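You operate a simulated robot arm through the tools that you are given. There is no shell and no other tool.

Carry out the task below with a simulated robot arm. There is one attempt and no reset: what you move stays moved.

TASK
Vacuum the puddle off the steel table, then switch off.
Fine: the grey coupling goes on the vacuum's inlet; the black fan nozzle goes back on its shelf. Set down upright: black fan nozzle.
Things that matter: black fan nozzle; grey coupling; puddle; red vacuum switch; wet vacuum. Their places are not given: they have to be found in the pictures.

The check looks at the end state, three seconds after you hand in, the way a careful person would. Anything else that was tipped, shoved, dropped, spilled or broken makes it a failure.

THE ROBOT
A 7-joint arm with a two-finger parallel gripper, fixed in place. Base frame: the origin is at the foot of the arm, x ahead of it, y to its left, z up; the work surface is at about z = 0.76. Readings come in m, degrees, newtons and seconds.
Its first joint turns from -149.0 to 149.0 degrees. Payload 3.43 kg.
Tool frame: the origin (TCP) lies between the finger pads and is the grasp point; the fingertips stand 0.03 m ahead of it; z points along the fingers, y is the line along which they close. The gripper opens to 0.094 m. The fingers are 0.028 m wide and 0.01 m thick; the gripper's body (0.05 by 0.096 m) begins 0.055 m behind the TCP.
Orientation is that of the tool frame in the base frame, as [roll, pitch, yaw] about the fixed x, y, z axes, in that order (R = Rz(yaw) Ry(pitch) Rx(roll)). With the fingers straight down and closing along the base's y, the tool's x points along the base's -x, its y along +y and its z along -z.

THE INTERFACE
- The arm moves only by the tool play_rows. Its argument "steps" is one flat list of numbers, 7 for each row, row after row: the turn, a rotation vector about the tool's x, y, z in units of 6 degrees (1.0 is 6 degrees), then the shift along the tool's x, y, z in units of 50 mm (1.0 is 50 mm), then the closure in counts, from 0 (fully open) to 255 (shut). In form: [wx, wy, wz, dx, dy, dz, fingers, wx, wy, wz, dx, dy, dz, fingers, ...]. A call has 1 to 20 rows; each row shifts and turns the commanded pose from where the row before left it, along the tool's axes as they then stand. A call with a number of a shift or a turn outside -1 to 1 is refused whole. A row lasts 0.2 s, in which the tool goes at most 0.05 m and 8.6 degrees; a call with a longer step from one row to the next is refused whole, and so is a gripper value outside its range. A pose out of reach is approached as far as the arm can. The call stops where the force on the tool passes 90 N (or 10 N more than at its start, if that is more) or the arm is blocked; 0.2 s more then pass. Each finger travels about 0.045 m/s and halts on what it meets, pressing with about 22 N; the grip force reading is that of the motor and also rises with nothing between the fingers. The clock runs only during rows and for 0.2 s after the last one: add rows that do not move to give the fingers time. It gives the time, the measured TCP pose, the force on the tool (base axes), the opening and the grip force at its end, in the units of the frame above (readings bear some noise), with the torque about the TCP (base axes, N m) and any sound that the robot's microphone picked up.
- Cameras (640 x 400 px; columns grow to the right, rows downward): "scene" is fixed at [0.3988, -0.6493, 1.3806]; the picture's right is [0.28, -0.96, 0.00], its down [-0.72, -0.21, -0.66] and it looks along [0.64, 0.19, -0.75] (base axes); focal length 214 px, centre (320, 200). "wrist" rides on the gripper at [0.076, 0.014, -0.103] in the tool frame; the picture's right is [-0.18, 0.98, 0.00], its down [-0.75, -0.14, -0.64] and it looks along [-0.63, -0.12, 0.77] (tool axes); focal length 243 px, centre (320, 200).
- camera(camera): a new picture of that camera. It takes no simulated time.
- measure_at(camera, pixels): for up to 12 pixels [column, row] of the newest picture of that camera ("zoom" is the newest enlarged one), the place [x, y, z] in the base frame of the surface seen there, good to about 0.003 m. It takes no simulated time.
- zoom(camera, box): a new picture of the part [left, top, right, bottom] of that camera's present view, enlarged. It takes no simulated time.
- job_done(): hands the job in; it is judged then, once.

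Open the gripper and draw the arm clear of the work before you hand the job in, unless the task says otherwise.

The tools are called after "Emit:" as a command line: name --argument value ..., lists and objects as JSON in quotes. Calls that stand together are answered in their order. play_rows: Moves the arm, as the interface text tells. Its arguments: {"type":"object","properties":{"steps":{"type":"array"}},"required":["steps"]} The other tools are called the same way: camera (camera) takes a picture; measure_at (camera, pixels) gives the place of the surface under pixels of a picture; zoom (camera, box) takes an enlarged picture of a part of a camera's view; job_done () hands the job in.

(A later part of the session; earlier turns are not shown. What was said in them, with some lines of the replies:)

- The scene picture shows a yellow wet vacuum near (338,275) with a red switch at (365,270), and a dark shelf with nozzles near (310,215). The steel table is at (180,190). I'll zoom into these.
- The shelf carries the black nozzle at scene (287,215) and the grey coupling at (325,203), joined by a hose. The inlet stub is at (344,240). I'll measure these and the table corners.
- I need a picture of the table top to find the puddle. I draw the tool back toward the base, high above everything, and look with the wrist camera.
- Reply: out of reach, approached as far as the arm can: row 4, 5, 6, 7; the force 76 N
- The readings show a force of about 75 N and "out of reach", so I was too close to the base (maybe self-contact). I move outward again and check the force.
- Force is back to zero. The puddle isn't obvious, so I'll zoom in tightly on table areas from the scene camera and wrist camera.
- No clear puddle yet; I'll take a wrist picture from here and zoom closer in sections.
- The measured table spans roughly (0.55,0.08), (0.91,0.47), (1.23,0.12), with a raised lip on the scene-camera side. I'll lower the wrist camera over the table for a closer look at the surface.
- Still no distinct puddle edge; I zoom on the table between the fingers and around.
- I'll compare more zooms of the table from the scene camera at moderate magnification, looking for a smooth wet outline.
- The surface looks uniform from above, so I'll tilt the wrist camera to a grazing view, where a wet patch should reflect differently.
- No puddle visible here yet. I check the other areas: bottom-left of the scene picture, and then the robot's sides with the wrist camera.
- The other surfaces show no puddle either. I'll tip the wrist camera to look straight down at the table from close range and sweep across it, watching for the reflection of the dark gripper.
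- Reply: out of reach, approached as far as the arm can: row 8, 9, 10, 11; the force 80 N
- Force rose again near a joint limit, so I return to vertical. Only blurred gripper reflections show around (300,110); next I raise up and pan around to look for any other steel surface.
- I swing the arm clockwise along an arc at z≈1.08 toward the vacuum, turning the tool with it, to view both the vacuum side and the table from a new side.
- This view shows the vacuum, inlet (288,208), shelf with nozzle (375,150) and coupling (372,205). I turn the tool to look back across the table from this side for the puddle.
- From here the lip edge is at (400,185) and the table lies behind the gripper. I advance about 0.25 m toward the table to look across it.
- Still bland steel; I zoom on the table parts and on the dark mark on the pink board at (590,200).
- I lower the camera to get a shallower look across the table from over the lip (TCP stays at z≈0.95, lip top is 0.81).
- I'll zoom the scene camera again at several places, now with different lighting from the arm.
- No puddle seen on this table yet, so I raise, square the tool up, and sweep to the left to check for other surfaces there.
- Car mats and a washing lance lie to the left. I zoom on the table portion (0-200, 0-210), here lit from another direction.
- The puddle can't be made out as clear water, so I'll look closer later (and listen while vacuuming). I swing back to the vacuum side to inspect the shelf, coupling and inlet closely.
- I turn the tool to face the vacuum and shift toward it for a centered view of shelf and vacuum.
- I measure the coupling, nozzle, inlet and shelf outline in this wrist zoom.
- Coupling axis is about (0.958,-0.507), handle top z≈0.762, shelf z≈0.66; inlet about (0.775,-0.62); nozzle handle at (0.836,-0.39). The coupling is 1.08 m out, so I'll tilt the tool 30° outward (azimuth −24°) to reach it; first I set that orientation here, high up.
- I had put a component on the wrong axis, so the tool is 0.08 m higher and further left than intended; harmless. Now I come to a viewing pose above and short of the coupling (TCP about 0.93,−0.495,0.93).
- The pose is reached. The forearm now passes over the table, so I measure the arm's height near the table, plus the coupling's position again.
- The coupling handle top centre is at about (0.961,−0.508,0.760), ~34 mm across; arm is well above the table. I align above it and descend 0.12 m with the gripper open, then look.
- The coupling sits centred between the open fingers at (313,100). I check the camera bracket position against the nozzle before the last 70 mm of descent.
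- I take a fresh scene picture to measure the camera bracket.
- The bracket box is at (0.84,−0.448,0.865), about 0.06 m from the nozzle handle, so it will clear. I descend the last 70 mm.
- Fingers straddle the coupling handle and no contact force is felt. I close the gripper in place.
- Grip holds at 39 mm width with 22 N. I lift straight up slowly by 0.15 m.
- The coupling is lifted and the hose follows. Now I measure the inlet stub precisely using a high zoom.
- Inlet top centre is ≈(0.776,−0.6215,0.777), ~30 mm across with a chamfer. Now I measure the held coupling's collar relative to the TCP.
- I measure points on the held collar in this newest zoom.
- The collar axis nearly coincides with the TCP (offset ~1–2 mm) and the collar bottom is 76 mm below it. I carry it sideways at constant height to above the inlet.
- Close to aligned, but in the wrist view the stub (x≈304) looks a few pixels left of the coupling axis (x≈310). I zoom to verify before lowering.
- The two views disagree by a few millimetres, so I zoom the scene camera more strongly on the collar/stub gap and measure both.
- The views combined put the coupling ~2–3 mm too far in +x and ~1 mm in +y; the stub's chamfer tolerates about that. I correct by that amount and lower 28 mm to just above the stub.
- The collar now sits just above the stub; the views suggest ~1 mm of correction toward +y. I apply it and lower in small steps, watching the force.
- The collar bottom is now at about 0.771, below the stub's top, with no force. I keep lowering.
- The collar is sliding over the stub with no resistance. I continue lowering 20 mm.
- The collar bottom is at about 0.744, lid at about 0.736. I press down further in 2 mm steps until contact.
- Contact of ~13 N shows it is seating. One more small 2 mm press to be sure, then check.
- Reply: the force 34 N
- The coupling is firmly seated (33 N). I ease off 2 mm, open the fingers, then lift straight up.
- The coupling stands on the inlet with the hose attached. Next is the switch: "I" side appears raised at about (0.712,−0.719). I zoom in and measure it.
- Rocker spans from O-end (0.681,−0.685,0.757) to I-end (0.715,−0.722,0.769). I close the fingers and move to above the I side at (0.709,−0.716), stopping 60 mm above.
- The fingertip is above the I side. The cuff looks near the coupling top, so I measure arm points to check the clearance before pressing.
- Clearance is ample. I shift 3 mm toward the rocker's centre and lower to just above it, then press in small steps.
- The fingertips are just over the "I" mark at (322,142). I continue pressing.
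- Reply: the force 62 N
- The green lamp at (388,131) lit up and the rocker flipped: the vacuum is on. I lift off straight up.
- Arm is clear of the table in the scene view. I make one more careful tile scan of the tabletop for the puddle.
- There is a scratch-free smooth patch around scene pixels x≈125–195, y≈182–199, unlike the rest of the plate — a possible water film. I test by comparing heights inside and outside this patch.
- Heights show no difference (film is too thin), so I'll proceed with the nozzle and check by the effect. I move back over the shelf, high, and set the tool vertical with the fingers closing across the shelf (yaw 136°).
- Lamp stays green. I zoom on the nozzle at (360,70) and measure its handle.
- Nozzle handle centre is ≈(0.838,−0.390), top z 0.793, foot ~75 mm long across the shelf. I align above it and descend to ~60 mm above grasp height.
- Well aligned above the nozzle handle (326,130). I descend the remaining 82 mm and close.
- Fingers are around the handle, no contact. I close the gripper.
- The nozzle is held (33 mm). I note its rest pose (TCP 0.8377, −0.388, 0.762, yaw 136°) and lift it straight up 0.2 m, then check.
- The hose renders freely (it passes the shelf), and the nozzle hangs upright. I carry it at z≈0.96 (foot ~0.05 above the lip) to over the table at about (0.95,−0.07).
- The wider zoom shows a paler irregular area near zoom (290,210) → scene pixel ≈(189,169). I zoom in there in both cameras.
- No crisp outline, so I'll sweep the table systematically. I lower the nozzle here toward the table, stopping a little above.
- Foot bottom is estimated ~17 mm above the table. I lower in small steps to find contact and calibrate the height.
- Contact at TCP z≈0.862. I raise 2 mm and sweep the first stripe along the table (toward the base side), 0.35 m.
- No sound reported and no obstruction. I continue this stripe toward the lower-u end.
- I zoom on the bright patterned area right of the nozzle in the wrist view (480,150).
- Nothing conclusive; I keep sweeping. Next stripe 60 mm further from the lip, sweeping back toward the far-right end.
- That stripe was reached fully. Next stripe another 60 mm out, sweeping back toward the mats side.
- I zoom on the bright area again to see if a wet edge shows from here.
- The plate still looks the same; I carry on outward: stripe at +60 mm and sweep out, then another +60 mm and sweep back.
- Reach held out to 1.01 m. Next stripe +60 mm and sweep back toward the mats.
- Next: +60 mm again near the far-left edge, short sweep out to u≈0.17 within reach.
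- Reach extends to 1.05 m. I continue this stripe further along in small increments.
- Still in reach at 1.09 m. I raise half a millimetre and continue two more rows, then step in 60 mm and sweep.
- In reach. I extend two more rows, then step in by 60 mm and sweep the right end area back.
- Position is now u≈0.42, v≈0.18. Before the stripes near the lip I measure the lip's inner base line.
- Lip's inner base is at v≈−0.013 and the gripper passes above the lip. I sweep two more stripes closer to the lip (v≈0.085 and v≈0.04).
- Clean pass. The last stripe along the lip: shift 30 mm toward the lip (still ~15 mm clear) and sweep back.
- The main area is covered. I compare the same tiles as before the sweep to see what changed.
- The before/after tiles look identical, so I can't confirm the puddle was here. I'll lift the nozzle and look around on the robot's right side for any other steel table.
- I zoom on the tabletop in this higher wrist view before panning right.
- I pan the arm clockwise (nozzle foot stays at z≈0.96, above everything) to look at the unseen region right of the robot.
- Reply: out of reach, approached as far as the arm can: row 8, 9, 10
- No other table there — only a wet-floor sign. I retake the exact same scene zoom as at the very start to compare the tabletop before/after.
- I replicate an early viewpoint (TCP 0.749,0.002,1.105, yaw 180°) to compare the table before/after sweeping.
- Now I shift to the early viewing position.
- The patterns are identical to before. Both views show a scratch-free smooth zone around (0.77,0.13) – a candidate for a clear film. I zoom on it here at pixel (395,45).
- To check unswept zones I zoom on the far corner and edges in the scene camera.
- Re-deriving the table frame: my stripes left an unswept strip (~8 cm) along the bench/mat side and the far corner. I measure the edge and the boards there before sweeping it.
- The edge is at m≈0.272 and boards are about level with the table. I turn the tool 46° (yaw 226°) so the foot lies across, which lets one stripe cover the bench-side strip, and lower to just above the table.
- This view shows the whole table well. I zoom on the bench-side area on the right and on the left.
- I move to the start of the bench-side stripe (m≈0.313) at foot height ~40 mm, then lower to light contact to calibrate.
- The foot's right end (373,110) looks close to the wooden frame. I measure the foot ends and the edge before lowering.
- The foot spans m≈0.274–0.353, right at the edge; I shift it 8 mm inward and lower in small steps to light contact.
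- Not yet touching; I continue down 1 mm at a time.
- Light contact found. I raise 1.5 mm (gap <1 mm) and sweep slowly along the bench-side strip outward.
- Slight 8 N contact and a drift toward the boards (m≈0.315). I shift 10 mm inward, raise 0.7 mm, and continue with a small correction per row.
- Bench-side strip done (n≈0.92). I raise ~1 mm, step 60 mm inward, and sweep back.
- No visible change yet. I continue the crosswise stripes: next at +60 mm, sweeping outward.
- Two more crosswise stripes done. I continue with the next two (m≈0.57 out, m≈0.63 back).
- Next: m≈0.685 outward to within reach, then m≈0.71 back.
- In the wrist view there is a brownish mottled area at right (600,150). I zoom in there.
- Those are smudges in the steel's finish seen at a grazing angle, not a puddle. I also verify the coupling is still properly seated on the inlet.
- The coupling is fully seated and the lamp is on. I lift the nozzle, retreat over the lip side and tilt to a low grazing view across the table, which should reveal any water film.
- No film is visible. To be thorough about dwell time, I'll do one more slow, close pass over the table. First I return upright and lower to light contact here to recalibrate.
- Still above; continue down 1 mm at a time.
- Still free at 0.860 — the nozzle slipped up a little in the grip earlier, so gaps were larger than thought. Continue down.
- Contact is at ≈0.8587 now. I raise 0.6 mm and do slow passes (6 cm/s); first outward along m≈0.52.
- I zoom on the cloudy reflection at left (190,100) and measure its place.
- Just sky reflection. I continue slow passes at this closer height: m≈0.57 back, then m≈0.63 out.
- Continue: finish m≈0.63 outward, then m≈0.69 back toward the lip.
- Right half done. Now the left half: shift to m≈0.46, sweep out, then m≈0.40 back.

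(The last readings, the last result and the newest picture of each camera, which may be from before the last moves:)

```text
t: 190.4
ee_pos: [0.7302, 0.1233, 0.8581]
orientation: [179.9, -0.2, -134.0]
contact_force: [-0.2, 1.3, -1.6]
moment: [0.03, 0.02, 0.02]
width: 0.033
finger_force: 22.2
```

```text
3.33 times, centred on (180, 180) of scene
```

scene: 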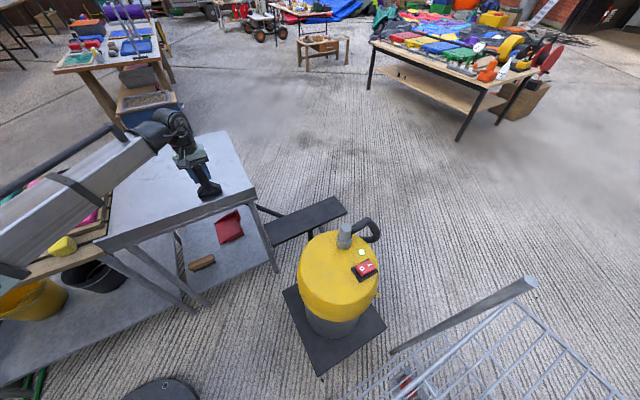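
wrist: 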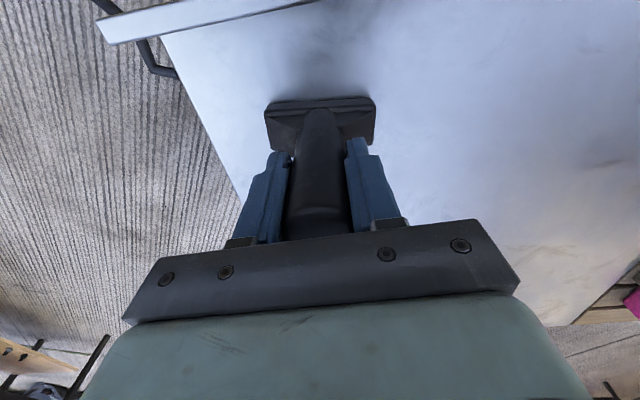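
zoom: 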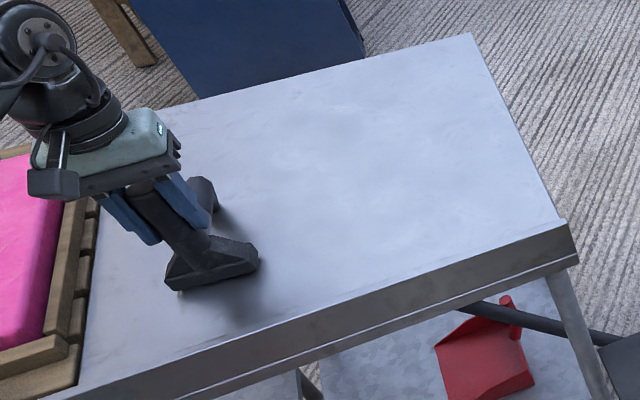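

Finish this stripe to the lip end, then m≈0.35 outward.

Emit:
play_rows --steps '[0, 0, 0, 0.4, 0.022, 0, 255, 0, 0, 0, 0.4, 0.022, 0, 255, 0, 0, 0, 0.4, 0.022, 0, 255, 0, 0, 0, 0.4, 0.022, 0, 255, 0, 0, 0, 0, 0.55, 0, 255, 0, 0, 0, 0, 0.55, 0, 255, 0, 0, 0, -0.4, -0.022, 0, 255, 0, 0, 0, -0.4, -0.022, 0, 255, 0, 0, 0, -0.4, -0.022, 0, 255, 0, 0, 0, -0.4, -0.022, 0, 255, 0, 0, 0, -0.4, -0.022, 0, 255, 0, 0, 0, -0.4, -0.022, 0, 255, 0, 0, 0, -0.4, -0.022, 0, 255, 0, 0, 0, -0.4, -0.022, 0, 255, 0, 0, 0, -0.4, -0.022, 0, 255, 0, 0, 0, -0.4, -0.022, 0, 255, 0, 0, 0, -0.4, -0.022, 0, 255, 0, 0, 0, -0.4, -0.022, 0, 255, 0, 0, 0, -0.4, -0.022, 0, 255, 0, 0, 0, -0.4, -0.022, 0, 255]'

Emit:
play_rows --steps '[0, 0, 0, -0.4, -0.022, 0, 255, 0, 0, 0, -0.4, -0.022, 0, 255, 0, 0, 0, -0.4, -0.022, 0, 255, 0, 0, 0, -0.4, -0.022, 0, 255, 0, 0, 0, -0.4, -0.022, 0, 255, 0, 0, 0, 0, 0, 0, 255]'

Emit:
camera --camera "wrist"

Emit:
zoom --camera "scene" --box '[90, 120, 270, 240]'

```text
t: 194.6
ee_pos: [0.8375, 0.298, 0.8571]
orientation: [180.0, -0.2, -134.0]
contact_force: [-0.2, 0.8, -1.3]
moment: [0.01, -0.03, -0.05]
width: 0.0332
finger_force: 22.1
```

```text
t: 196.0
ee_pos: [0.9125, 0.3679, 0.8582]
orientation: [-179.9, -0.3, -133.9]
contact_force: [0.1, -0.1, -1.1]
moment: [-0.02, 0.0, 0.0]
width: 0.0333
finger_force: 22.0
```

```text
taken
```

wrist: 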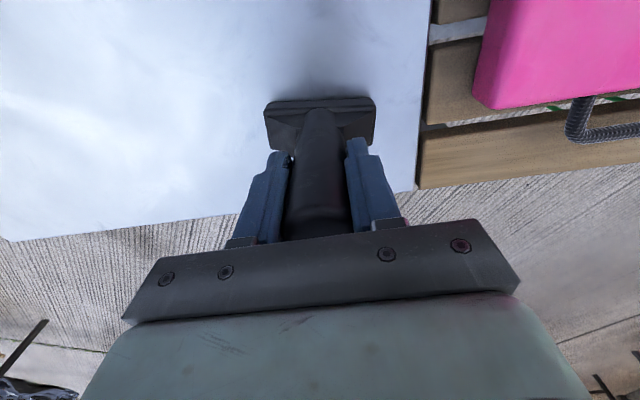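

```text
3.33 times, centred on (180, 180) of scene
```

zoom: 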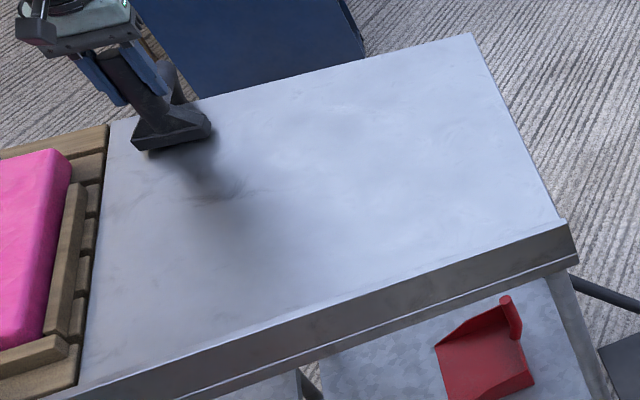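

Coverage is thorough now. I lift the nozzle clear of the lip and turn the tool back to yaw 136° for returning it to the shelf.

Emit:
play_rows --steps '[0, 0, 0, 0, 0, -0.8, 255, 0, 0, 0, 0, 0, -0.8, 255, 0, 0, 0, 0, 0, -0.7, 255, 0, 0, 1, 0, 0, 0, 255, 0, 0, 1, 0, 0, 0, 255, 0, 0, 1, 0, 0, 0, 255, 0, 0, 1, 0, 0, 0, 255, 0, 0, 1, 0, 0, 0, 255, 0, 0, 1, 0, 0, 0, 255, 0, 0, 1, 0, 0, 0, 255, 0, 0, 1, 0, 0, 0, 255, 0, 0, 1, 0, 0, 0, 255, 0, 0, 1, 0, 0, 0, 255, 0, 0, 1, 0, 0, 0, 255, 0, 0, 1, 0, 0, 0, 255, 0, 0, 1, 0, 0, 0, 255, 0, 0, 1, 0, 0, 0, 255, 0, 0, 1, 0, 0, 0, 255, 0, 0, 0, 0, 0, 0, 255]'

Emit:
camera --camera "wrist"

```text
t: 200.0
ee_pos: [0.9099, 0.3652, 0.9722]
orientation: [-179.8, 0.0, 135.9]
contact_force: [0.1, -0.2, -1.2]
moment: [-0.02, 0.01, -0.01]
width: 0.0331
finger_force: 21.8
```

```text
taken
```

wrist: 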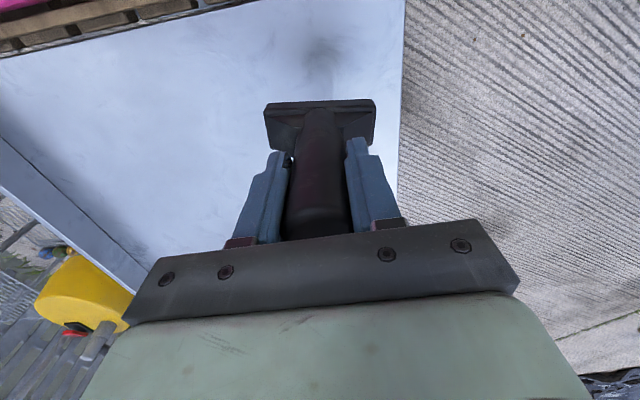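

The nozzle foot has turned ~5° in the grip; I'll compensate at placement. I carry it over the lip to above the shelf at z≈0.97.

Emit:
play_rows --steps '[0, 0, 0, -0.585, -0.745, 0, 255, 0, 0, 0, -0.585, -0.745, 0, 255, 0, 0, 0, -0.585, -0.745, 0, 255, 0, 0, 0, -0.585, -0.745, 0, 255, 0, 0, 0, -0.585, -0.745, 0, 255, 0, 0, 0, -0.585, -0.745, 0, 255, 0, 0, 0, -0.585, -0.745, 0, 255, 0, 0, 0, -0.585, -0.745, 0, 255, 0, 0, 0, -0.585, -0.745, 0, 255, 0, 0, 0, -0.585, -0.745, 0, 255, 0, 0, 0, -0.585, -0.745, 0, 255, 0, 0, 0, -0.585, -0.745, 0, 255, 0, 0, 0, -0.585, -0.745, 0, 255, 0, 0, 0, -0.585, -0.745, 0, 255, 0, 0, 0, -0.585, -0.745, 0, 255, 0, 0, 0, -0.585, -0.745, 0, 255, 0, 0, 0, 0, 0, 0, 255]'

Emit:
camera --camera "wrist"

Emit:
zoom --camera "scene" --box '[230, 110, 410, 270]'

Emit:
zoom --camera "scene" --box '[80, 120, 280, 260]'

```text
t: 203.6
ee_pos: [0.8327, -0.3887, 0.9769]
orientation: [-179.8, 0.0, 136.0]
contact_force: [0.2, -0.1, -1.2]
moment: [0.01, 0.04, 0.01]
width: 0.033
finger_force: 22.1
```

```text
taken
```

wrist: 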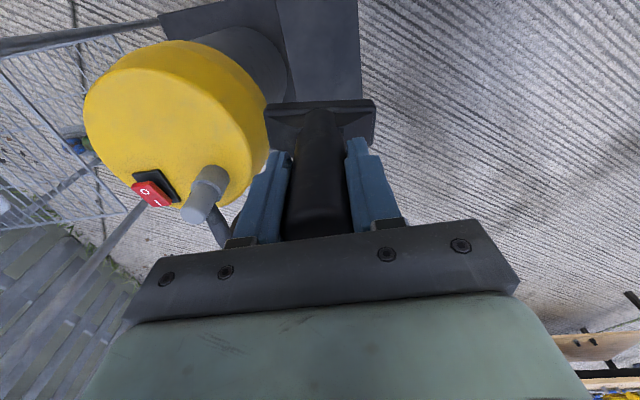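

```text
2.50 times, centred on (320, 190) of scene
```

zoom: 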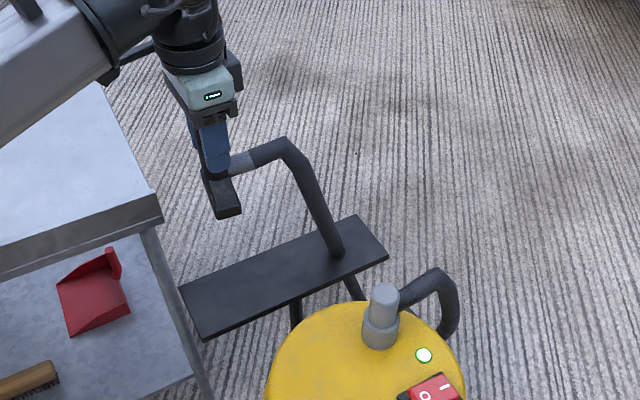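

```text
2.86 times, centred on (180, 190) of scene
```

zoom: 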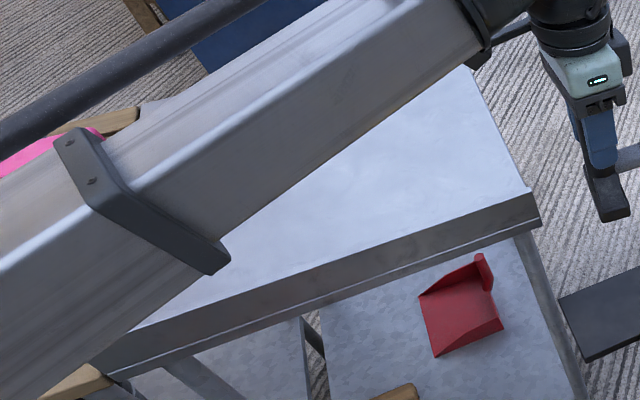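

Lamp still on, nozzle upright over the shelf. I correct position and yaw slightly and lower to ~10 mm above the shelf.

Emit:
play_rows --steps '[0, 0, -0.8, -0.06, 0.08, 0, 255, 0, 0, 0, 0, 0, 0.8, 255, 0, 0, 0, 0, 0, 0.8, 255, 0, 0, 0, 0, 0, 0.8, 255, 0, 0, 0, 0, 0, 0.8, 255, 0, 0, 0, 0, 0, 0.7, 255, 0, 0, 0, 0, 0, 0, 255]'

Emit:
camera --camera "wrist"

Emit:
zoom --camera "scene" --box '[240, 160, 360, 250]'

```text
t: 205.2
ee_pos: [0.8374, -0.3859, 0.7768]
orientation: [-179.8, 0.0, 140.8]
contact_force: [-0.1, -0.1, -0.9]
moment: [-0.02, -0.02, -0.02]
width: 0.0329
finger_force: 21.9
```

```text
taken
```

wrist: 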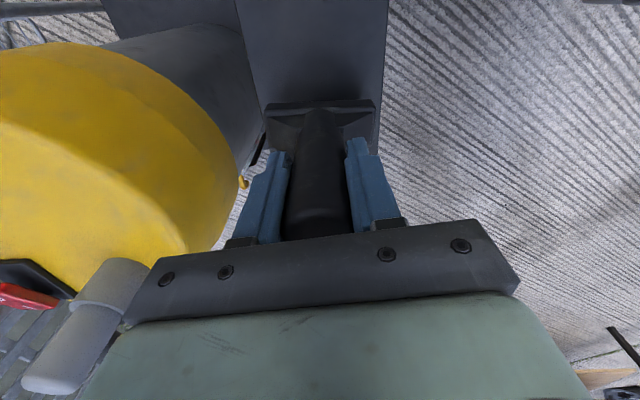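

```text
4.44 times, centred on (300, 205) of scene
```

zoom: 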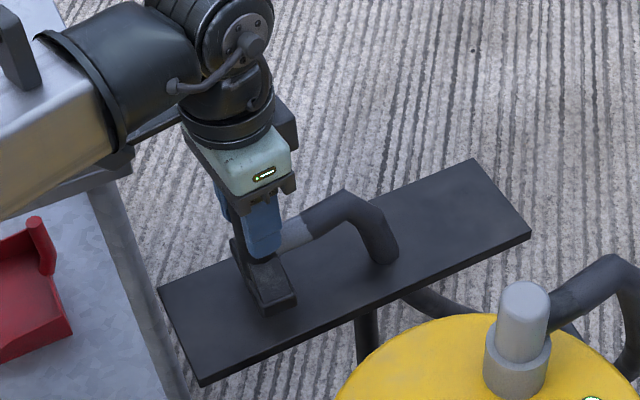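

The foot is centred over the shelf as originally. I lower in small steps until it touches.

Emit:
play_rows --steps '[0, 0, 0, 0, 0, 0.15, 255, 0, 0, 0, 0, 0, 0.1, 255, 0, 0, 0, 0, 0, 0.04, 255, 0, 0, 0, 0, 0, 0, 255]'

Emit:
play_rows --steps '[0, 0, 0, 0, 0, 0.03, 255, 0, 0, 0, 0, 0, 0.02, 255, 0, 0, 0, 0, 0, 0, 255]'

```text
t: 206.2
ee_pos: [0.8394, -0.3851, 0.7645]
orientation: [-179.9, 0.1, 140.7]
contact_force: [-0.1, -0.7, -1.1]
moment: [0.02, 0.0, 0.03]
width: 0.0333
finger_force: 21.7
```

```text
t: 207.0
ee_pos: [0.8382, -0.3861, 0.7613]
orientation: [-179.7, -0.1, 140.9]
contact_force: [-0.2, 0.3, -1.1]
moment: [0.0, 0.01, -0.03]
width: 0.0333
finger_force: 22.1
```

Not yet touching; continue in 1 mm steps.

Emit:
play_rows --steps '[0, 0, 0, 0, 0, 0.02, 255, 0, 0, 0, 0, 0, 0, 255]'

Emit:
play_rows --steps '[0, 0, 0, 0, 0, 0.02, 255, 0, 0, 0, 0, 0, 0, 255]'

Emit:
play_rows --steps '[0, 0, 0, 0, 0, 0.02, 255, 0, 0, 0, 0, 0, 0, 255]'

```text
t: 207.6
ee_pos: [0.8383, -0.386, 0.7612]
orientation: [-179.8, 0.1, 140.9]
contact_force: [-1.0, 0.0, -0.7]
moment: [0.05, -0.01, -0.05]
width: 0.0332
finger_force: 21.7
```

```text
t: 208.2
ee_pos: [0.8386, -0.3861, 0.7608]
orientation: [-179.8, 0.0, 140.8]
contact_force: [0.6, 0.0, -1.1]
moment: [0.0, 0.03, 0.01]
width: 0.033
finger_force: 22.2
```

```text
t: 208.8
ee_pos: [0.8379, -0.3861, 0.7576]
orientation: [-179.8, -0.1, 140.8]
contact_force: [0.1, -0.5, -0.9]
moment: [0.02, -0.02, -0.01]
width: 0.0332
finger_force: 21.9
```

Emit:
play_rows --steps '[0, 0, 0, 0, 0, 0.02, 255, 0, 0, 0, 0, 0, 0, 255]'

Emit:
play_rows --steps '[0, 0, 0, 0, 0, 0.02, 255, 0, 0, 0, 0, 0, 0, 255]'

Emit:
zoom --camera "scene" --box '[270, 195, 320, 235]'

```text
t: 209.4
ee_pos: [0.839, -0.3876, 0.758]
orientation: [-179.9, 0.0, 140.7]
contact_force: [0.2, 0.3, -1.1]
moment: [0.02, -0.01, -0.02]
width: 0.0331
finger_force: 21.8
```

```text
t: 210.0
ee_pos: [0.8387, -0.3865, 0.7571]
orientation: [-179.8, 0.1, 140.7]
contact_force: [-0.3, -0.6, -1.3]
moment: [0.0, 0.02, -0.03]
width: 0.0333
finger_force: 22.0
```

```text
10.00 times, centred on (295, 215) of scene
```

zoom: 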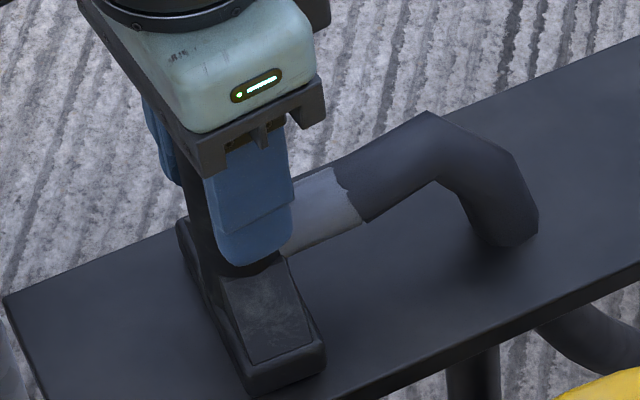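

Visually nearly down at the shelf; I continue 1 mm at a time until contact.

Emit:
play_rows --steps '[0, 0, 0, 0, 0, 0.02, 255, 0, 0, 0, 0, 0, 0, 255]'

Emit:
play_rows --steps '[0, 0, 0, 0, 0, 0.02, 255, 0, 0, 0, 0, 0, 0, 255]'

Emit:
play_rows --steps '[0, 0, 0, 0, 0, 0.02, 255, 0, 0, 0, 0, 0, 0, 255]'

```text
t: 210.6
ee_pos: [0.8389, -0.3871, 0.756]
orientation: [-179.7, 0.0, 140.8]
contact_force: [0.1, 0.2, -0.9]
moment: [0.03, -0.01, 0.0]
width: 0.033
finger_force: 21.7
```

```text
t: 211.2
ee_pos: [0.8377, -0.3877, 0.7557]
orientation: [-179.7, 0.0, 140.9]
contact_force: [0.2, 0.1, 0.3]
moment: [0.0, 0.0, 0.02]
width: 0.0331
finger_force: 22.2
```

```text
t: 211.8
ee_pos: [0.839, -0.3869, 0.7555]
orientation: [-179.9, 0.0, 140.7]
contact_force: [-1.8, -1.2, 9.0]
moment: [0.19, -0.02, 0.04]
width: 0.033
finger_force: 22.0
```

It touches the shelf (9 N). I open the fingers and then lift straight up.

Emit:
play_rows --steps '[0, 0, 0, 0, 0, 0, 0, 0, 0, 0, 0, 0, 0, 0, 0, 0, 0, 0, 0, 0, 0, 0, 0, 0, 0, 0, 0, 0, 0, 0, 0, 0, 0, 0, 0, 0, 0, 0, 0, 0, 0, 0]'

Emit:
play_rows --steps '[0, 0, 0, 0, 0, -0.3, 0, 0, 0, 0, 0, 0, -0.7, 0, 0, 0, 0, 0, 0, -0.9, 0, 0, 0, 0, 0, 0, -0.9, 0, 0, 0, 0, 0, 0, -0.9, 0, 0, 0, 0, 0, 0, -0.9, 0, 0, 0, 0, 0, 0, 0, 0]'

Emit:
camera --camera "wrist"

Emit:
camera --camera "scene"

Emit:
zoom --camera "scene" --box '[250, 170, 410, 290]'

```text
t: 213.2
ee_pos: [0.8389, -0.3857, 0.7544]
orientation: [-179.8, 0.1, 140.8]
contact_force: [0.7, 0.2, 0.8]
moment: [0.01, 0.02, 0.01]
width: 0.0941
finger_force: 0.1
```

```text
t: 214.8
ee_pos: [0.8392, -0.3833, 0.9819]
orientation: [-179.9, 0.0, 140.8]
contact_force: [0.2, -0.1, 0.1]
moment: [-0.01, 0.0, -0.01]
width: 0.0941
finger_force: 0.0
```

```text
taken
```

wrist: 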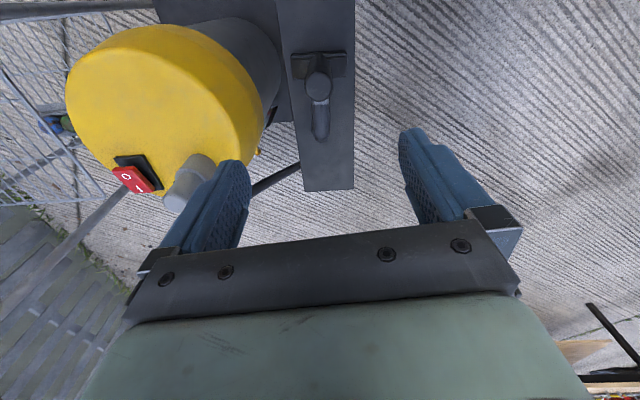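

```text
taken
```

scene: 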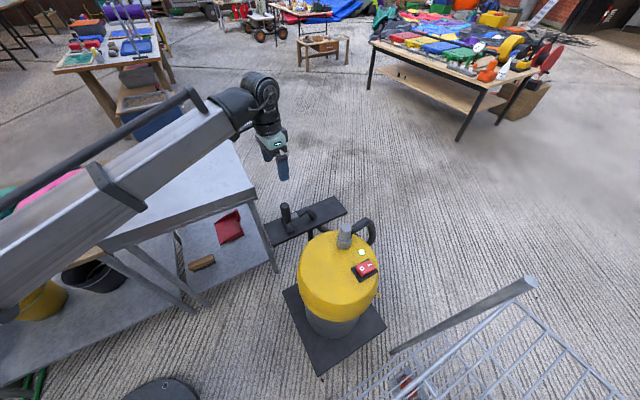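

```text
3.33 times, centred on (330, 230) of scene
```

zoom: 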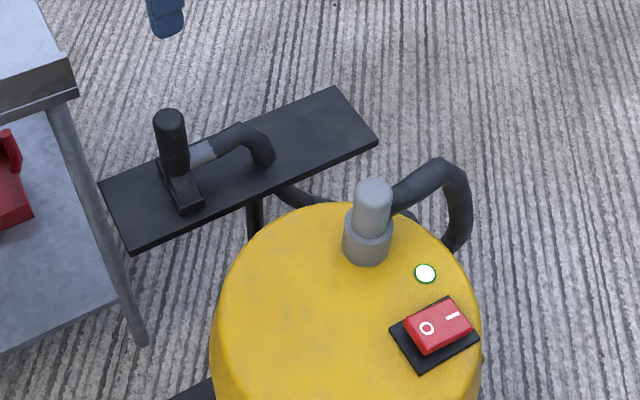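

The nozzle stands upright on its shelf. Before switching off I repeat the earlier viewing pose over the table (TCP 0.749,0.102,0.964) with an empty gripper to compare for any remaining water.

Emit:
play_rows --steps '[0, 0, 0, 0.685, 0.581, 0, 0, 0, 0, 0, 0.685, 0.581, 0, 0, 0, 0, 0, 0.685, 0.581, 0, 0, 0, 0, 0, 0.685, 0.581, 0, 0, 0, 0, 0, 0.685, 0.581, 0, 0, 0, 0, 0, 0.685, 0.581, 0, 0, 0, 0, 0, 0.685, 0.581, 0, 0, 0, 0, 0, 0.685, 0.581, 0, 0, 0, 0, 0, 0.685, 0.581, 0, 0, 0, 0, 0, 0.685, 0.581, 0, 0, 0, 0, 0, 0.685, 0.581, 0, 0, 0, 0, -0.94, 0, 0, 0, 0, 0, 0, -0.94, 0, 0, 0, 0, 0, 0, -0.94, 0, 0, 0, 0, 0, 0, -0.94, 0, 0, 0, 0, 0, 0, -0.94, 0, 0, 0, 0, 0, 0, -0.94, 0, 0, 0, 0, 0, 0, -0.9, 0, 0, 0.35, 0, 0, 0, 0, 0, 0, 0, 0]'

Emit:
camera --camera "wrist"

Emit:
zoom --camera "wrist" --box '[130, 0, 530, 250]'

Emit:
zoom --camera "wrist" --box '[240, 100, 420, 240]'

Emit:
zoom --camera "wrist" --box '[430, 40, 620, 220]'

```text
t: 218.8
ee_pos: [0.7492, 0.1004, 0.9633]
orientation: [-179.7, -0.1, -179.7]
contact_force: [-0.4, 0.3, -0.4]
moment: [0.0, 0.01, 0.0]
width: 0.094
finger_force: 0.0
```

```text
taken
```

wrist: 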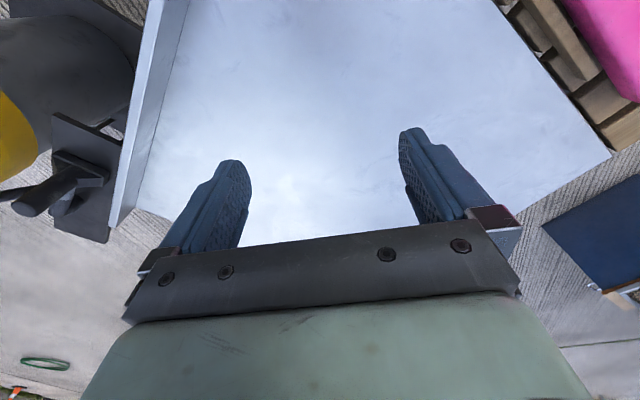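

```text
1.60 times, centred on (330, 125) of wrist
```

zoom: 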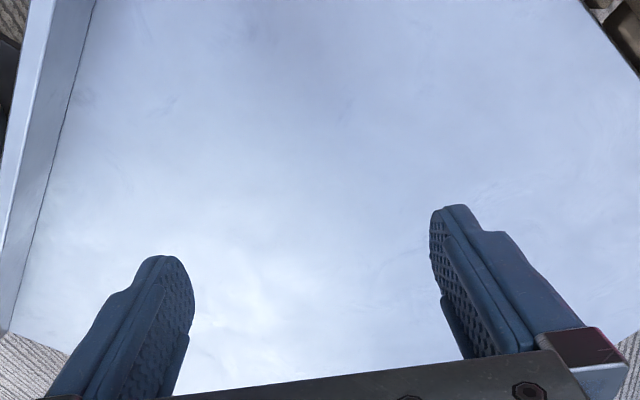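

```text
2.86 times, centred on (330, 170) of wrist
```

zoom: 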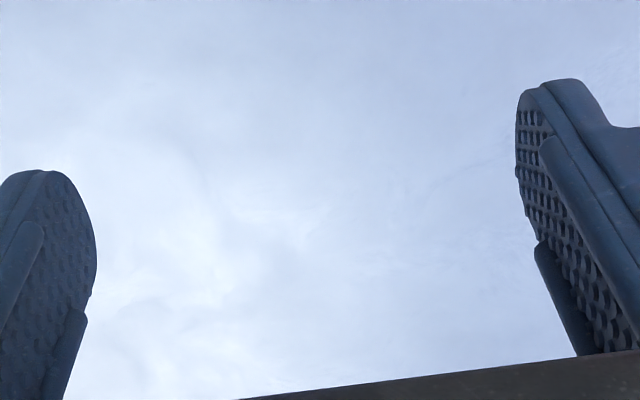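

```text
2.22 times, centred on (525, 130) of wrist
```

zoom: 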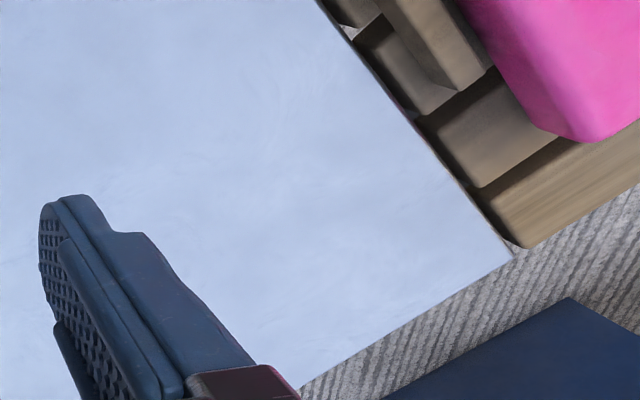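

Nothing differs. I do one quick check of the robot's left/rear side in case there is another steel table there.

Emit:
play_rows --steps '[0, 0, 0, -0.3, 0, -0.95, 0, 0, 0, 0, -0.3, 0, -0.95, 0, 0, 0, 0, -0.2, 0, -0.95, 0, 0, 0, -0.57, 0, 0.95, 0, 0, 0, 0, -0.57, 0, 0.95, 0, 0, 0, 0, -0.57, 0, 0.95, 0, 0, 0, 0, -0.57, 0, 0.95, 0, 0, 0, 0, -0.57, 0, 0.95, 0, 0, 0, 0, -0.57, 0, 0.95, 0, 0, 0, 0, -0.57, 0, 0.95, 0, 0, 0, 0, -0.57, 0, 0.95, 0, 0, 0, 0, -0.57, 0, 0.95, 0, 0, 0, 0, -0.57, 0, 0.95, 0, 0, 0, 0, -0.57, 0, 0.95, 0, 0, 0, 0, -0.57, 0, 0.95, 0, 0, 0, 0, -0.57, 0, 0.95, 0, 0, 0, 0, -0.57, 0, 0.95, 0, 0, 0, 0, -0.57, 0, 0.95, 0, 0, 0, 0, -0.57, 0, 0.95, 0, 0, 0, 0, 0, 0, 0, 0, 0]'

Emit:
camera --camera "wrist"

Emit:
camera --camera "scene"

```text
t: 223.0
ee_pos: [0.4722, 0.7586, 1.1062]
orientation: [-180.0, -0.2, -125.3]
contact_force: [-0.9, 0.2, -0.1]
moment: [0.0, 0.02, 0.0]
width: 0.0938
finger_force: 0.1
```

```text
taken
```

wrist: 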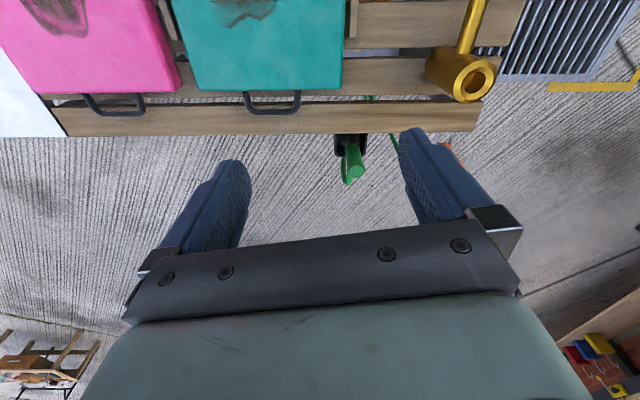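

```text
taken
```

scene: 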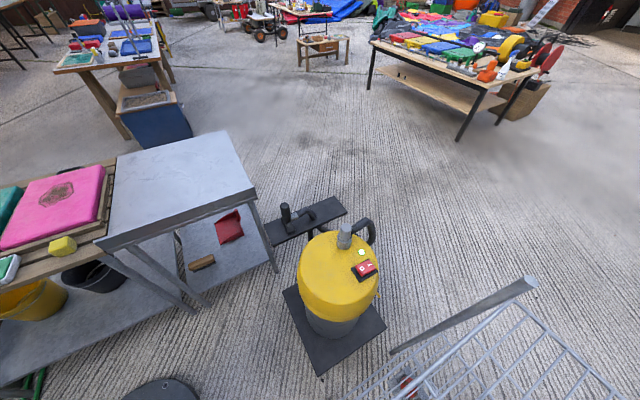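

No other steel table (bench, mats, lance, floor drain). With the arm out of view, I retake the exact initial zoom for a clean before/after comparison.

Emit:
zoom --camera "scene" --box '[80, 120, 280, 260]'

Emit:
zoom --camera "scene" --box '[175, 130, 265, 200]'

Emit:
zoom --camera "scene" --box '[100, 175, 190, 245]'

Emit:
zoom --camera "scene" --box '[100, 130, 180, 180]'

```text
2.86 times, centred on (180, 190) of scene
```

zoom: 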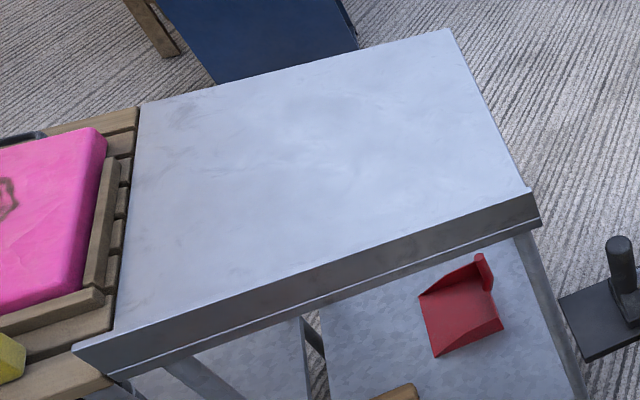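

```text
5.71 times, centred on (220, 165) of scene
```

zoom: 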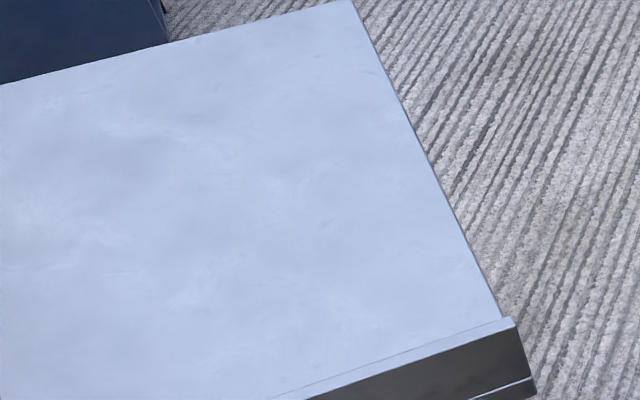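

```text
5.71 times, centred on (145, 210) of scene
```

zoom: 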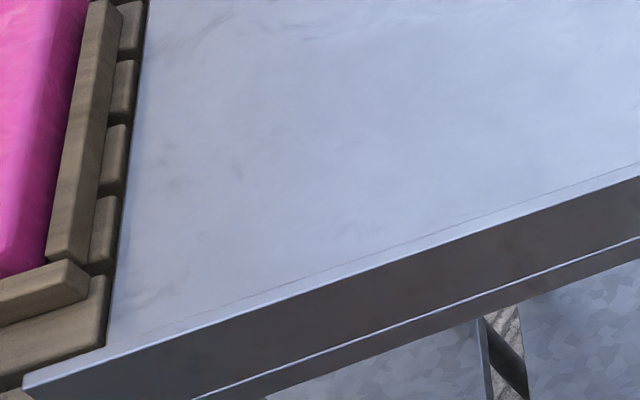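

```text
8.00 times, centred on (140, 155) of scene
```

zoom: 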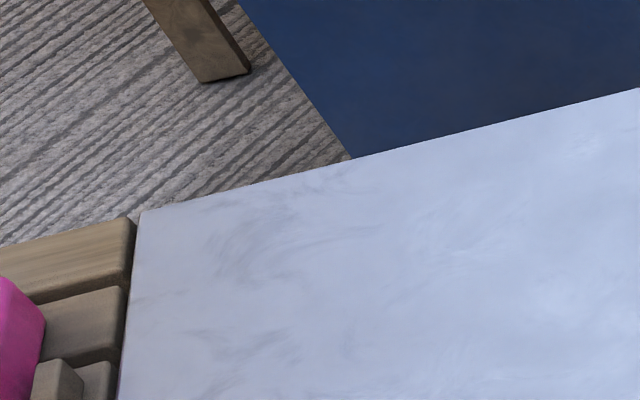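

I can't see any remaining water anywhere on the table. Now I swing back toward the vacuum to switch it off.

Emit:
play_rows --steps '[0, 0, 0.51, 0, -0.95, 0, 0, 0, 0, 0.51, 0, -0.95, 0, 0, 0, 0, 0.51, 0, -0.95, 0, 0, 0, 0, 0.51, 0, -0.95, 0, 0, 0, 0, 0.51, 0, -0.95, 0, 0, 0, 0, 0.51, 0, -0.95, 0, 0, 0, 0, 0.51, 0, -0.95, 0, 0, 0, 0, 0.51, 0, -0.95, 0, 0, 0, 0, 0.51, 0, -0.95, 0, 0, 0, 0, 0.51, 0, -0.95, 0, 0, 0, 0, 0.51, 0, -0.95, 0, 0, 0, 0, 0.51, 0, -0.95, 0, 0, 0, 0, 0.51, 0, -0.95, 0, 0, 0, 0, 0.51, 0, -0.95, 0, 0, 0, 0, 0.51, 0, -0.95, 0, 0, 0, 0, 0.51, 0, -0.95, 0, 0, 0, 0, 0, 0, 0, 0, 0]'

Emit:
play_rows --steps '[0, 0, 0.51, 0, -0.95, 0, 0, 0, 0, 0.51, 0, -0.95, 0, 0, 0, 0, 0.51, 0, -0.95, 0, 0, 0, 0, 0.51, 0, -0.95, 0, 0, 0, 0, 0.51, 0, -0.95, 0, 0, 0, 0, 0.51, 0, -0.95, 0, 0, 0, 0, 0.51, 0, -0.95, 0, 0, 0, 0, 0.51, 0, -0.95, 0, 0, 0, 0, 0.51, 0, -0.95, 0, 0, 0, 0, 0.51, 0, -0.95, 0, 0, 0, 0, 0.51, 0, -0.95, 0, 0, 0, 0, 0.51, 0, -0.95, 0, 0, 0, 0, 0.51, 0, -0.95, 0, 0, 0, 0, 0.51, 0, -0.95, 0, 0, 0, 0, 0, 0, 0, 0, 0]'

Emit:
camera --camera "wrist"

```text
t: 226.6
ee_pos: [0.8589, 0.1284, 1.1084]
orientation: [-179.9, -0.2, -174.2]
contact_force: [0.2, 0.6, 1.6]
moment: [0.01, 0.01, 0.0]
width: 0.0939
finger_force: 0.1
```

```text
t: 229.8
ee_pos: [0.706, -0.4978, 1.1123]
orientation: [-179.8, -0.1, 143.0]
contact_force: [-0.8, 0.0, 0.1]
moment: [0.0, 0.01, -0.02]
width: 0.0941
finger_force: 0.0
```

```text
taken
```

wrist: 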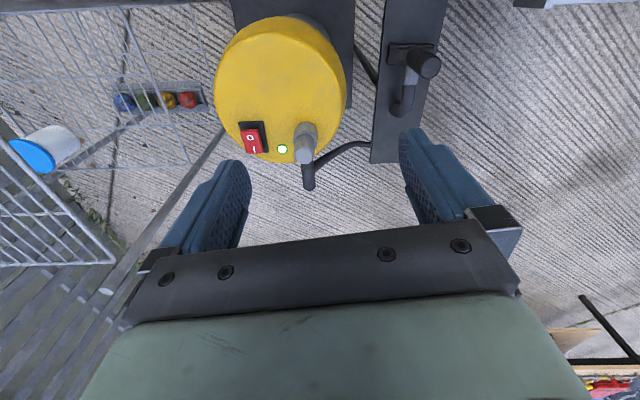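

Lamp still lit at (282,149), O side now raised. I tilt the tool 29°, close the fingers, and move to above the O side (0.685,−0.690).

Emit:
play_rows --steps '[0, -0.96, 0, 0, 0, 0, 255, 0, -0.96, 0, 0, 0, 0, 255, 0, -0.96, 0, 0, 0, 0, 255, 0, -0.96, 0, 0, 0, 0, 255, 0, -0.96, 0, 0, 0, 0, 255, 0, 0, 0, 0.041, -0.475, 0.662, 255, 0, 0, 0, 0.041, -0.475, 0.662, 255, 0, 0, 0, 0.041, -0.475, 0.662, 255, 0, 0, 0, 0.041, -0.475, 0.662, 255, 0, 0, 0, 0.041, -0.475, 0.662, 255, 0, 0, 0, 0.041, -0.475, 0.662, 255, 0, 0, 0, 0.041, -0.475, 0.662, 255, 0, 0, 0, 0, 0, 0, 255]'

Emit:
camera --camera "wrist"

Emit:
camera --camera "scene"

```text
t: 232.6
ee_pos: [0.6804, -0.6924, 0.9008]
orientation: [-179.7, 28.8, 143.2]
contact_force: [0.0, 0.5, 0.0]
moment: [-0.02, -0.01, 0.01]
width: 0.0
finger_force: 21.9
```

```text
taken
```

wrist: 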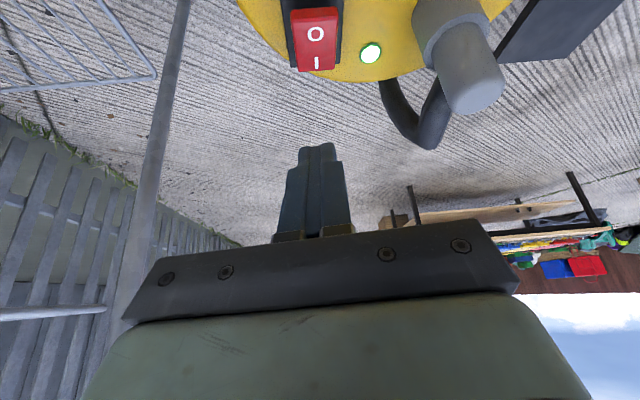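

```text
taken
```

scene: 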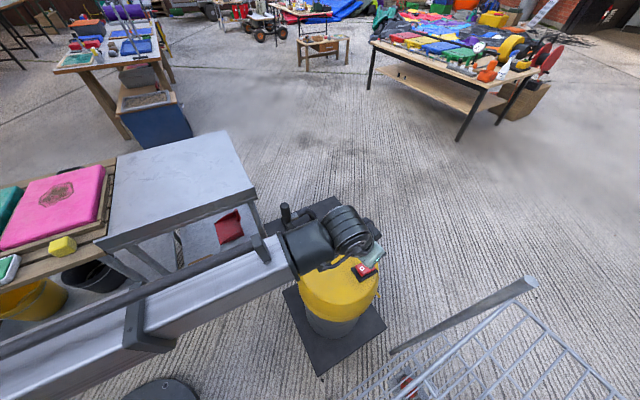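

The fingertip is in line with the rocker (x≈317). I measure the rocker's O and I ends now.

Emit:
measure_at --camera "wrist" --pixels '[[316, 33], [317, 62], [300, 15], [332, 15], [315, 12], [317, 45], [318, 150]]'

```text
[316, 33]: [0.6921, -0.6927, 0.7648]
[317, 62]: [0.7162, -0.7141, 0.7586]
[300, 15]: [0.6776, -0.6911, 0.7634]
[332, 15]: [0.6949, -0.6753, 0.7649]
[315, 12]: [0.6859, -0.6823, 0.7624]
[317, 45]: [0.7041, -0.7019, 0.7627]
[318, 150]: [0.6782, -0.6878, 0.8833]
```

O mark is at (0.692,−0.693); I shift ~6 mm sideways and lower to just above it, then press in small steps.

Emit:
play_rows --steps '[0, 0, 0, 0.293, 0.04, 0.561, 255, 0, 0, 0, 0.293, 0.04, 0.561, 255, 0, 0, 0, 0.293, 0.04, 0.561, 255, 0, 0, 0, 0, 0, 0, 255]'

Emit:
camera --camera "wrist"

```text
t: 233.6
ee_pos: [0.6871, -0.6896, 0.8066]
orientation: [-179.8, 28.8, 143.1]
contact_force: [0.5, 0.0, 0.0]
moment: [-0.02, -0.03, -0.02]
width: 0.0
finger_force: 22.2
```

```text
taken
```

wrist: 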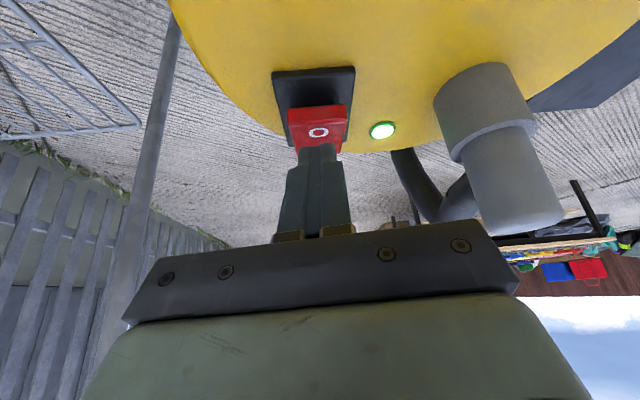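

I move 4 mm further toward the O end, then press down in 2 mm steps.

Emit:
play_rows --steps '[0, 0, 0, 0.07, 0, -0.038, 255, 0, 0, 0, 0.0195, 0, 0.035, 255, 0, 0, 0, 0.0195, 0, 0.035, 255, 0, 0, 0, 0.0195, 0, 0.035, 255, 0, 0, 0, 0.0195, 0, 0.035, 255, 0, 0, 0, 0, 0, 0, 255]'

Emit:
play_rows --steps '[0, 0, 0, 0.0195, 0, 0.035, 255, 0, 0, 0, 0.0195, 0, 0.035, 255, 0, 0, 0, 0, 0, 0, 255]'

Emit:
camera --camera "wrist"

```text
t: 235.0
ee_pos: [0.6817, -0.6842, 0.7973]
orientation: [-179.7, 28.9, 143.1]
contact_force: [-0.6, -1.0, -0.2]
moment: [0.02, -0.01, -0.03]
width: 0.0
finger_force: 22.0
```

```text
t: 235.8
ee_pos: [0.6812, -0.6864, 0.7931]
orientation: [-179.9, 28.8, 143.1]
contact_force: [-0.5, 0.1, 0.4]
moment: [-0.03, -0.01, -0.03]
width: 0.0
finger_force: 21.6
```

```text
taken
```

wrist: 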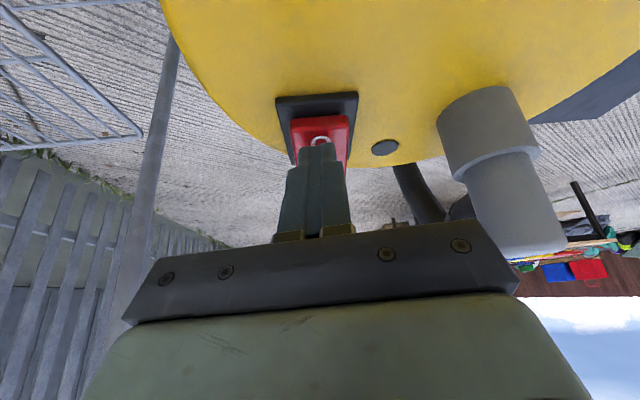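

The lamp at (385,147) went dark: the vacuum is off. I lift straight up.

Emit:
play_rows --steps '[0, 0, 0, -0.1, 0, -0.175, 255, 0, 0, 0, -0.29, 0, -0.525, 255, 0, 0, 0, -0.29, 0, -0.525, 255, 0, 0, 0, -0.29, 0, -0.525, 255, 0, 0, 0, -0.29, 0, -0.525, 0, 0, 0, 0, -0.29, 0, -0.525, 0, 0, 0, 0, -0.29, 0, -0.525, 0, 0, 0, 0, -0.29, 0, -0.525, 0, 0, 0, 0, 0, 0, 0, 0]'

Emit:
camera --camera "wrist"

Emit:
camera --camera "scene"

Emit:
zoom --camera "scene" --box '[300, 200, 400, 290]'

```text
t: 237.8
ee_pos: [0.6827, -0.684, 1.0125]
orientation: [-179.8, 28.8, 143.1]
contact_force: [0.3, 0.1, 0.6]
moment: [0.0, 0.03, -0.01]
width: 0.0937
finger_force: 0.0
```

```text
taken
```

wrist: 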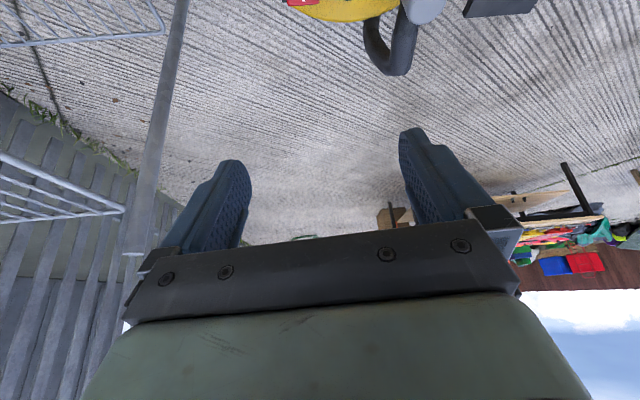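

```text
taken
```

scene: 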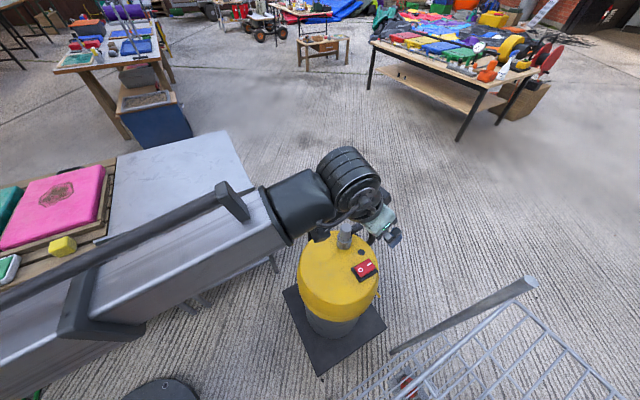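

```text
4.44 times, centred on (350, 245) of scene
```

zoom: 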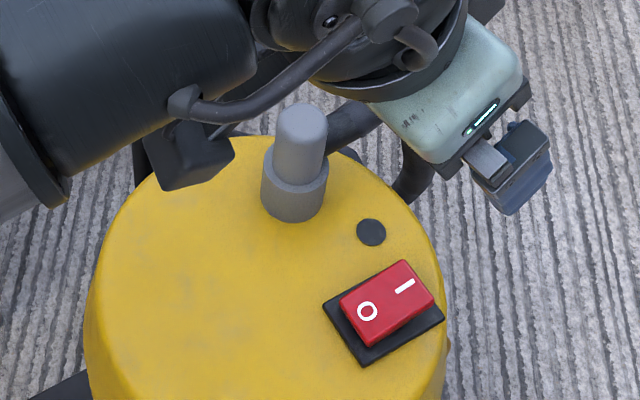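

Switch is off, coupling seated. I withdraw the arm: inward, upright, then swing away to a clear parking pose above the open side.

Emit:
play_rows --steps '[0, 0, 0, 0.55, 0, -0.5, 0, 0, 0, 0, 0.55, 0, -0.5, 0, 0, 0, 0, 0.55, 0, -0.5, 0, 0, 0, 0, 0.5, 0, -0.5, 0, 0, 0.96, 0, 0, 0, 0, 0, 0, 0.96, 0, 0, 0, 0, 0, 0, 0.96, 0, 0, 0, 0, 0, 0, 0.96, 0, 0, 0, 0, 0, 0, 0.96, 0, 0, 0, 0, 0, 0, 0, 0, 0, 0, 0, 0]'

Emit:
play_rows --steps '[0, 0, -0.55, 0, 0.95, 0, 0, 0, 0, -0.55, 0, 0.95, 0, 0, 0, 0, -0.55, 0, 0.95, 0, 0, 0, 0, -0.55, 0, 0.95, 0, 0, 0, 0, -0.55, 0, 0.95, 0, 0, 0, 0, -0.55, 0, 0.95, 0, 0, 0, 0, -0.55, 0, 0.95, 0, 0, 0, 0, -0.55, 0, 0.95, 0, 0, 0, 0, -0.55, 0, 0.95, 0, 0, 0, 0, -0.55, 0, 0.95, 0, 0, 0, 0, 0, 0, 0, 0, 0]'

Emit:
camera --camera "scene"

Emit:
camera --camera "wrist"

Emit:
zoom --camera "scene" --box '[240, 170, 410, 390]'

```text
t: 240.0
ee_pos: [0.5691, -0.6002, 1.0483]
orientation: [-179.7, -0.1, 143.0]
contact_force: [0.7, -0.4, 1.3]
moment: [0.0, 0.0, 0.03]
width: 0.094
finger_force: 0.0
```

```text
t: 242.4
ee_pos: [0.7476, -0.1669, 1.0492]
orientation: [-179.9, 0.0, 176.0]
contact_force: [0.7, -0.3, -0.1]
moment: [0.05, 0.01, -0.01]
width: 0.094
finger_force: 0.0
```

```text
taken
```

scene: 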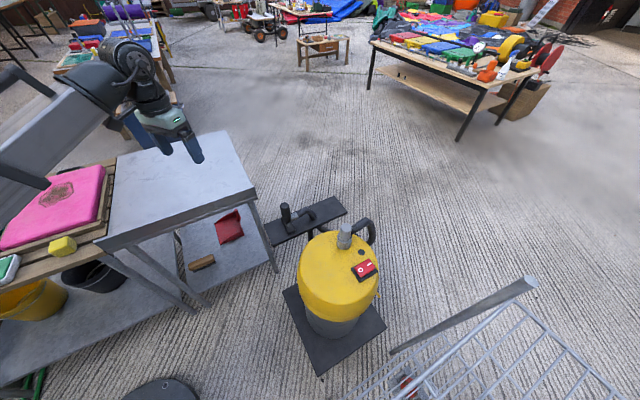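

```text
taken
```

wrist: 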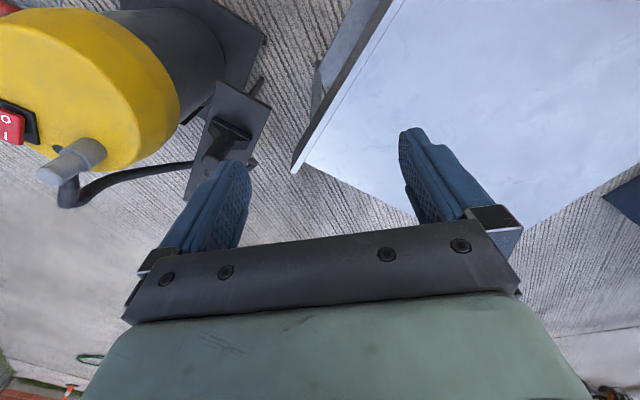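

```text
1.82 times, centred on (325, 280) of scene
```

zoom: 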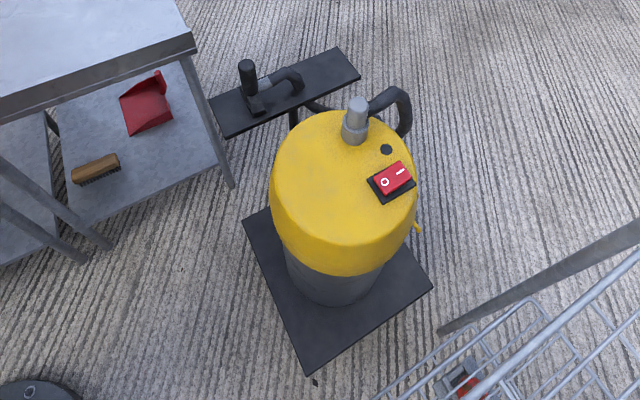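

The end state looks right. The nozzle stands upright on its shelf at scene (287,215), the coupling is on the inlet at (344,237), the switch is off with its lamp dark, and the gripper is open and clear. I never saw the puddle itself. I swept nearly the whole tabletop with suction on, in three overlapping passes, leaving only a small patch at the far corner out of reach. Handing in.

Emit:
job_done

```text
The job is handed in.
```

I did the full vacuuming job and handed it in, but I can't confirm the puddle is gone because I never saw it. The tabletop looked the same before and after in both cameras, and no sound was reported.

- **Coupling:** it is on the vacuum's inlet. It slid over the stub and seated against the lid with about 33 N of push. It was still seated in the last pictures.
- **Vacuuming:** I switched on (the green lamp lit) and swept the steel table in three overlapping passes. The nozzle foot was mostly within a few millimetres of the surface and touched it lightly in places. A small patch at the far corner was out of reach.
- **Nozzle:** it is back on its shelf, standing upright close to where it was. It slipped about 6 mm and turned about 5° in the grip while sweeping, and I corrected for the turn when setting it down.
- **Switch:** it is off, and the lamp is dark.
- **Arm:** the gripper is open and clear of the work. I saw nothing else moved or tipped.
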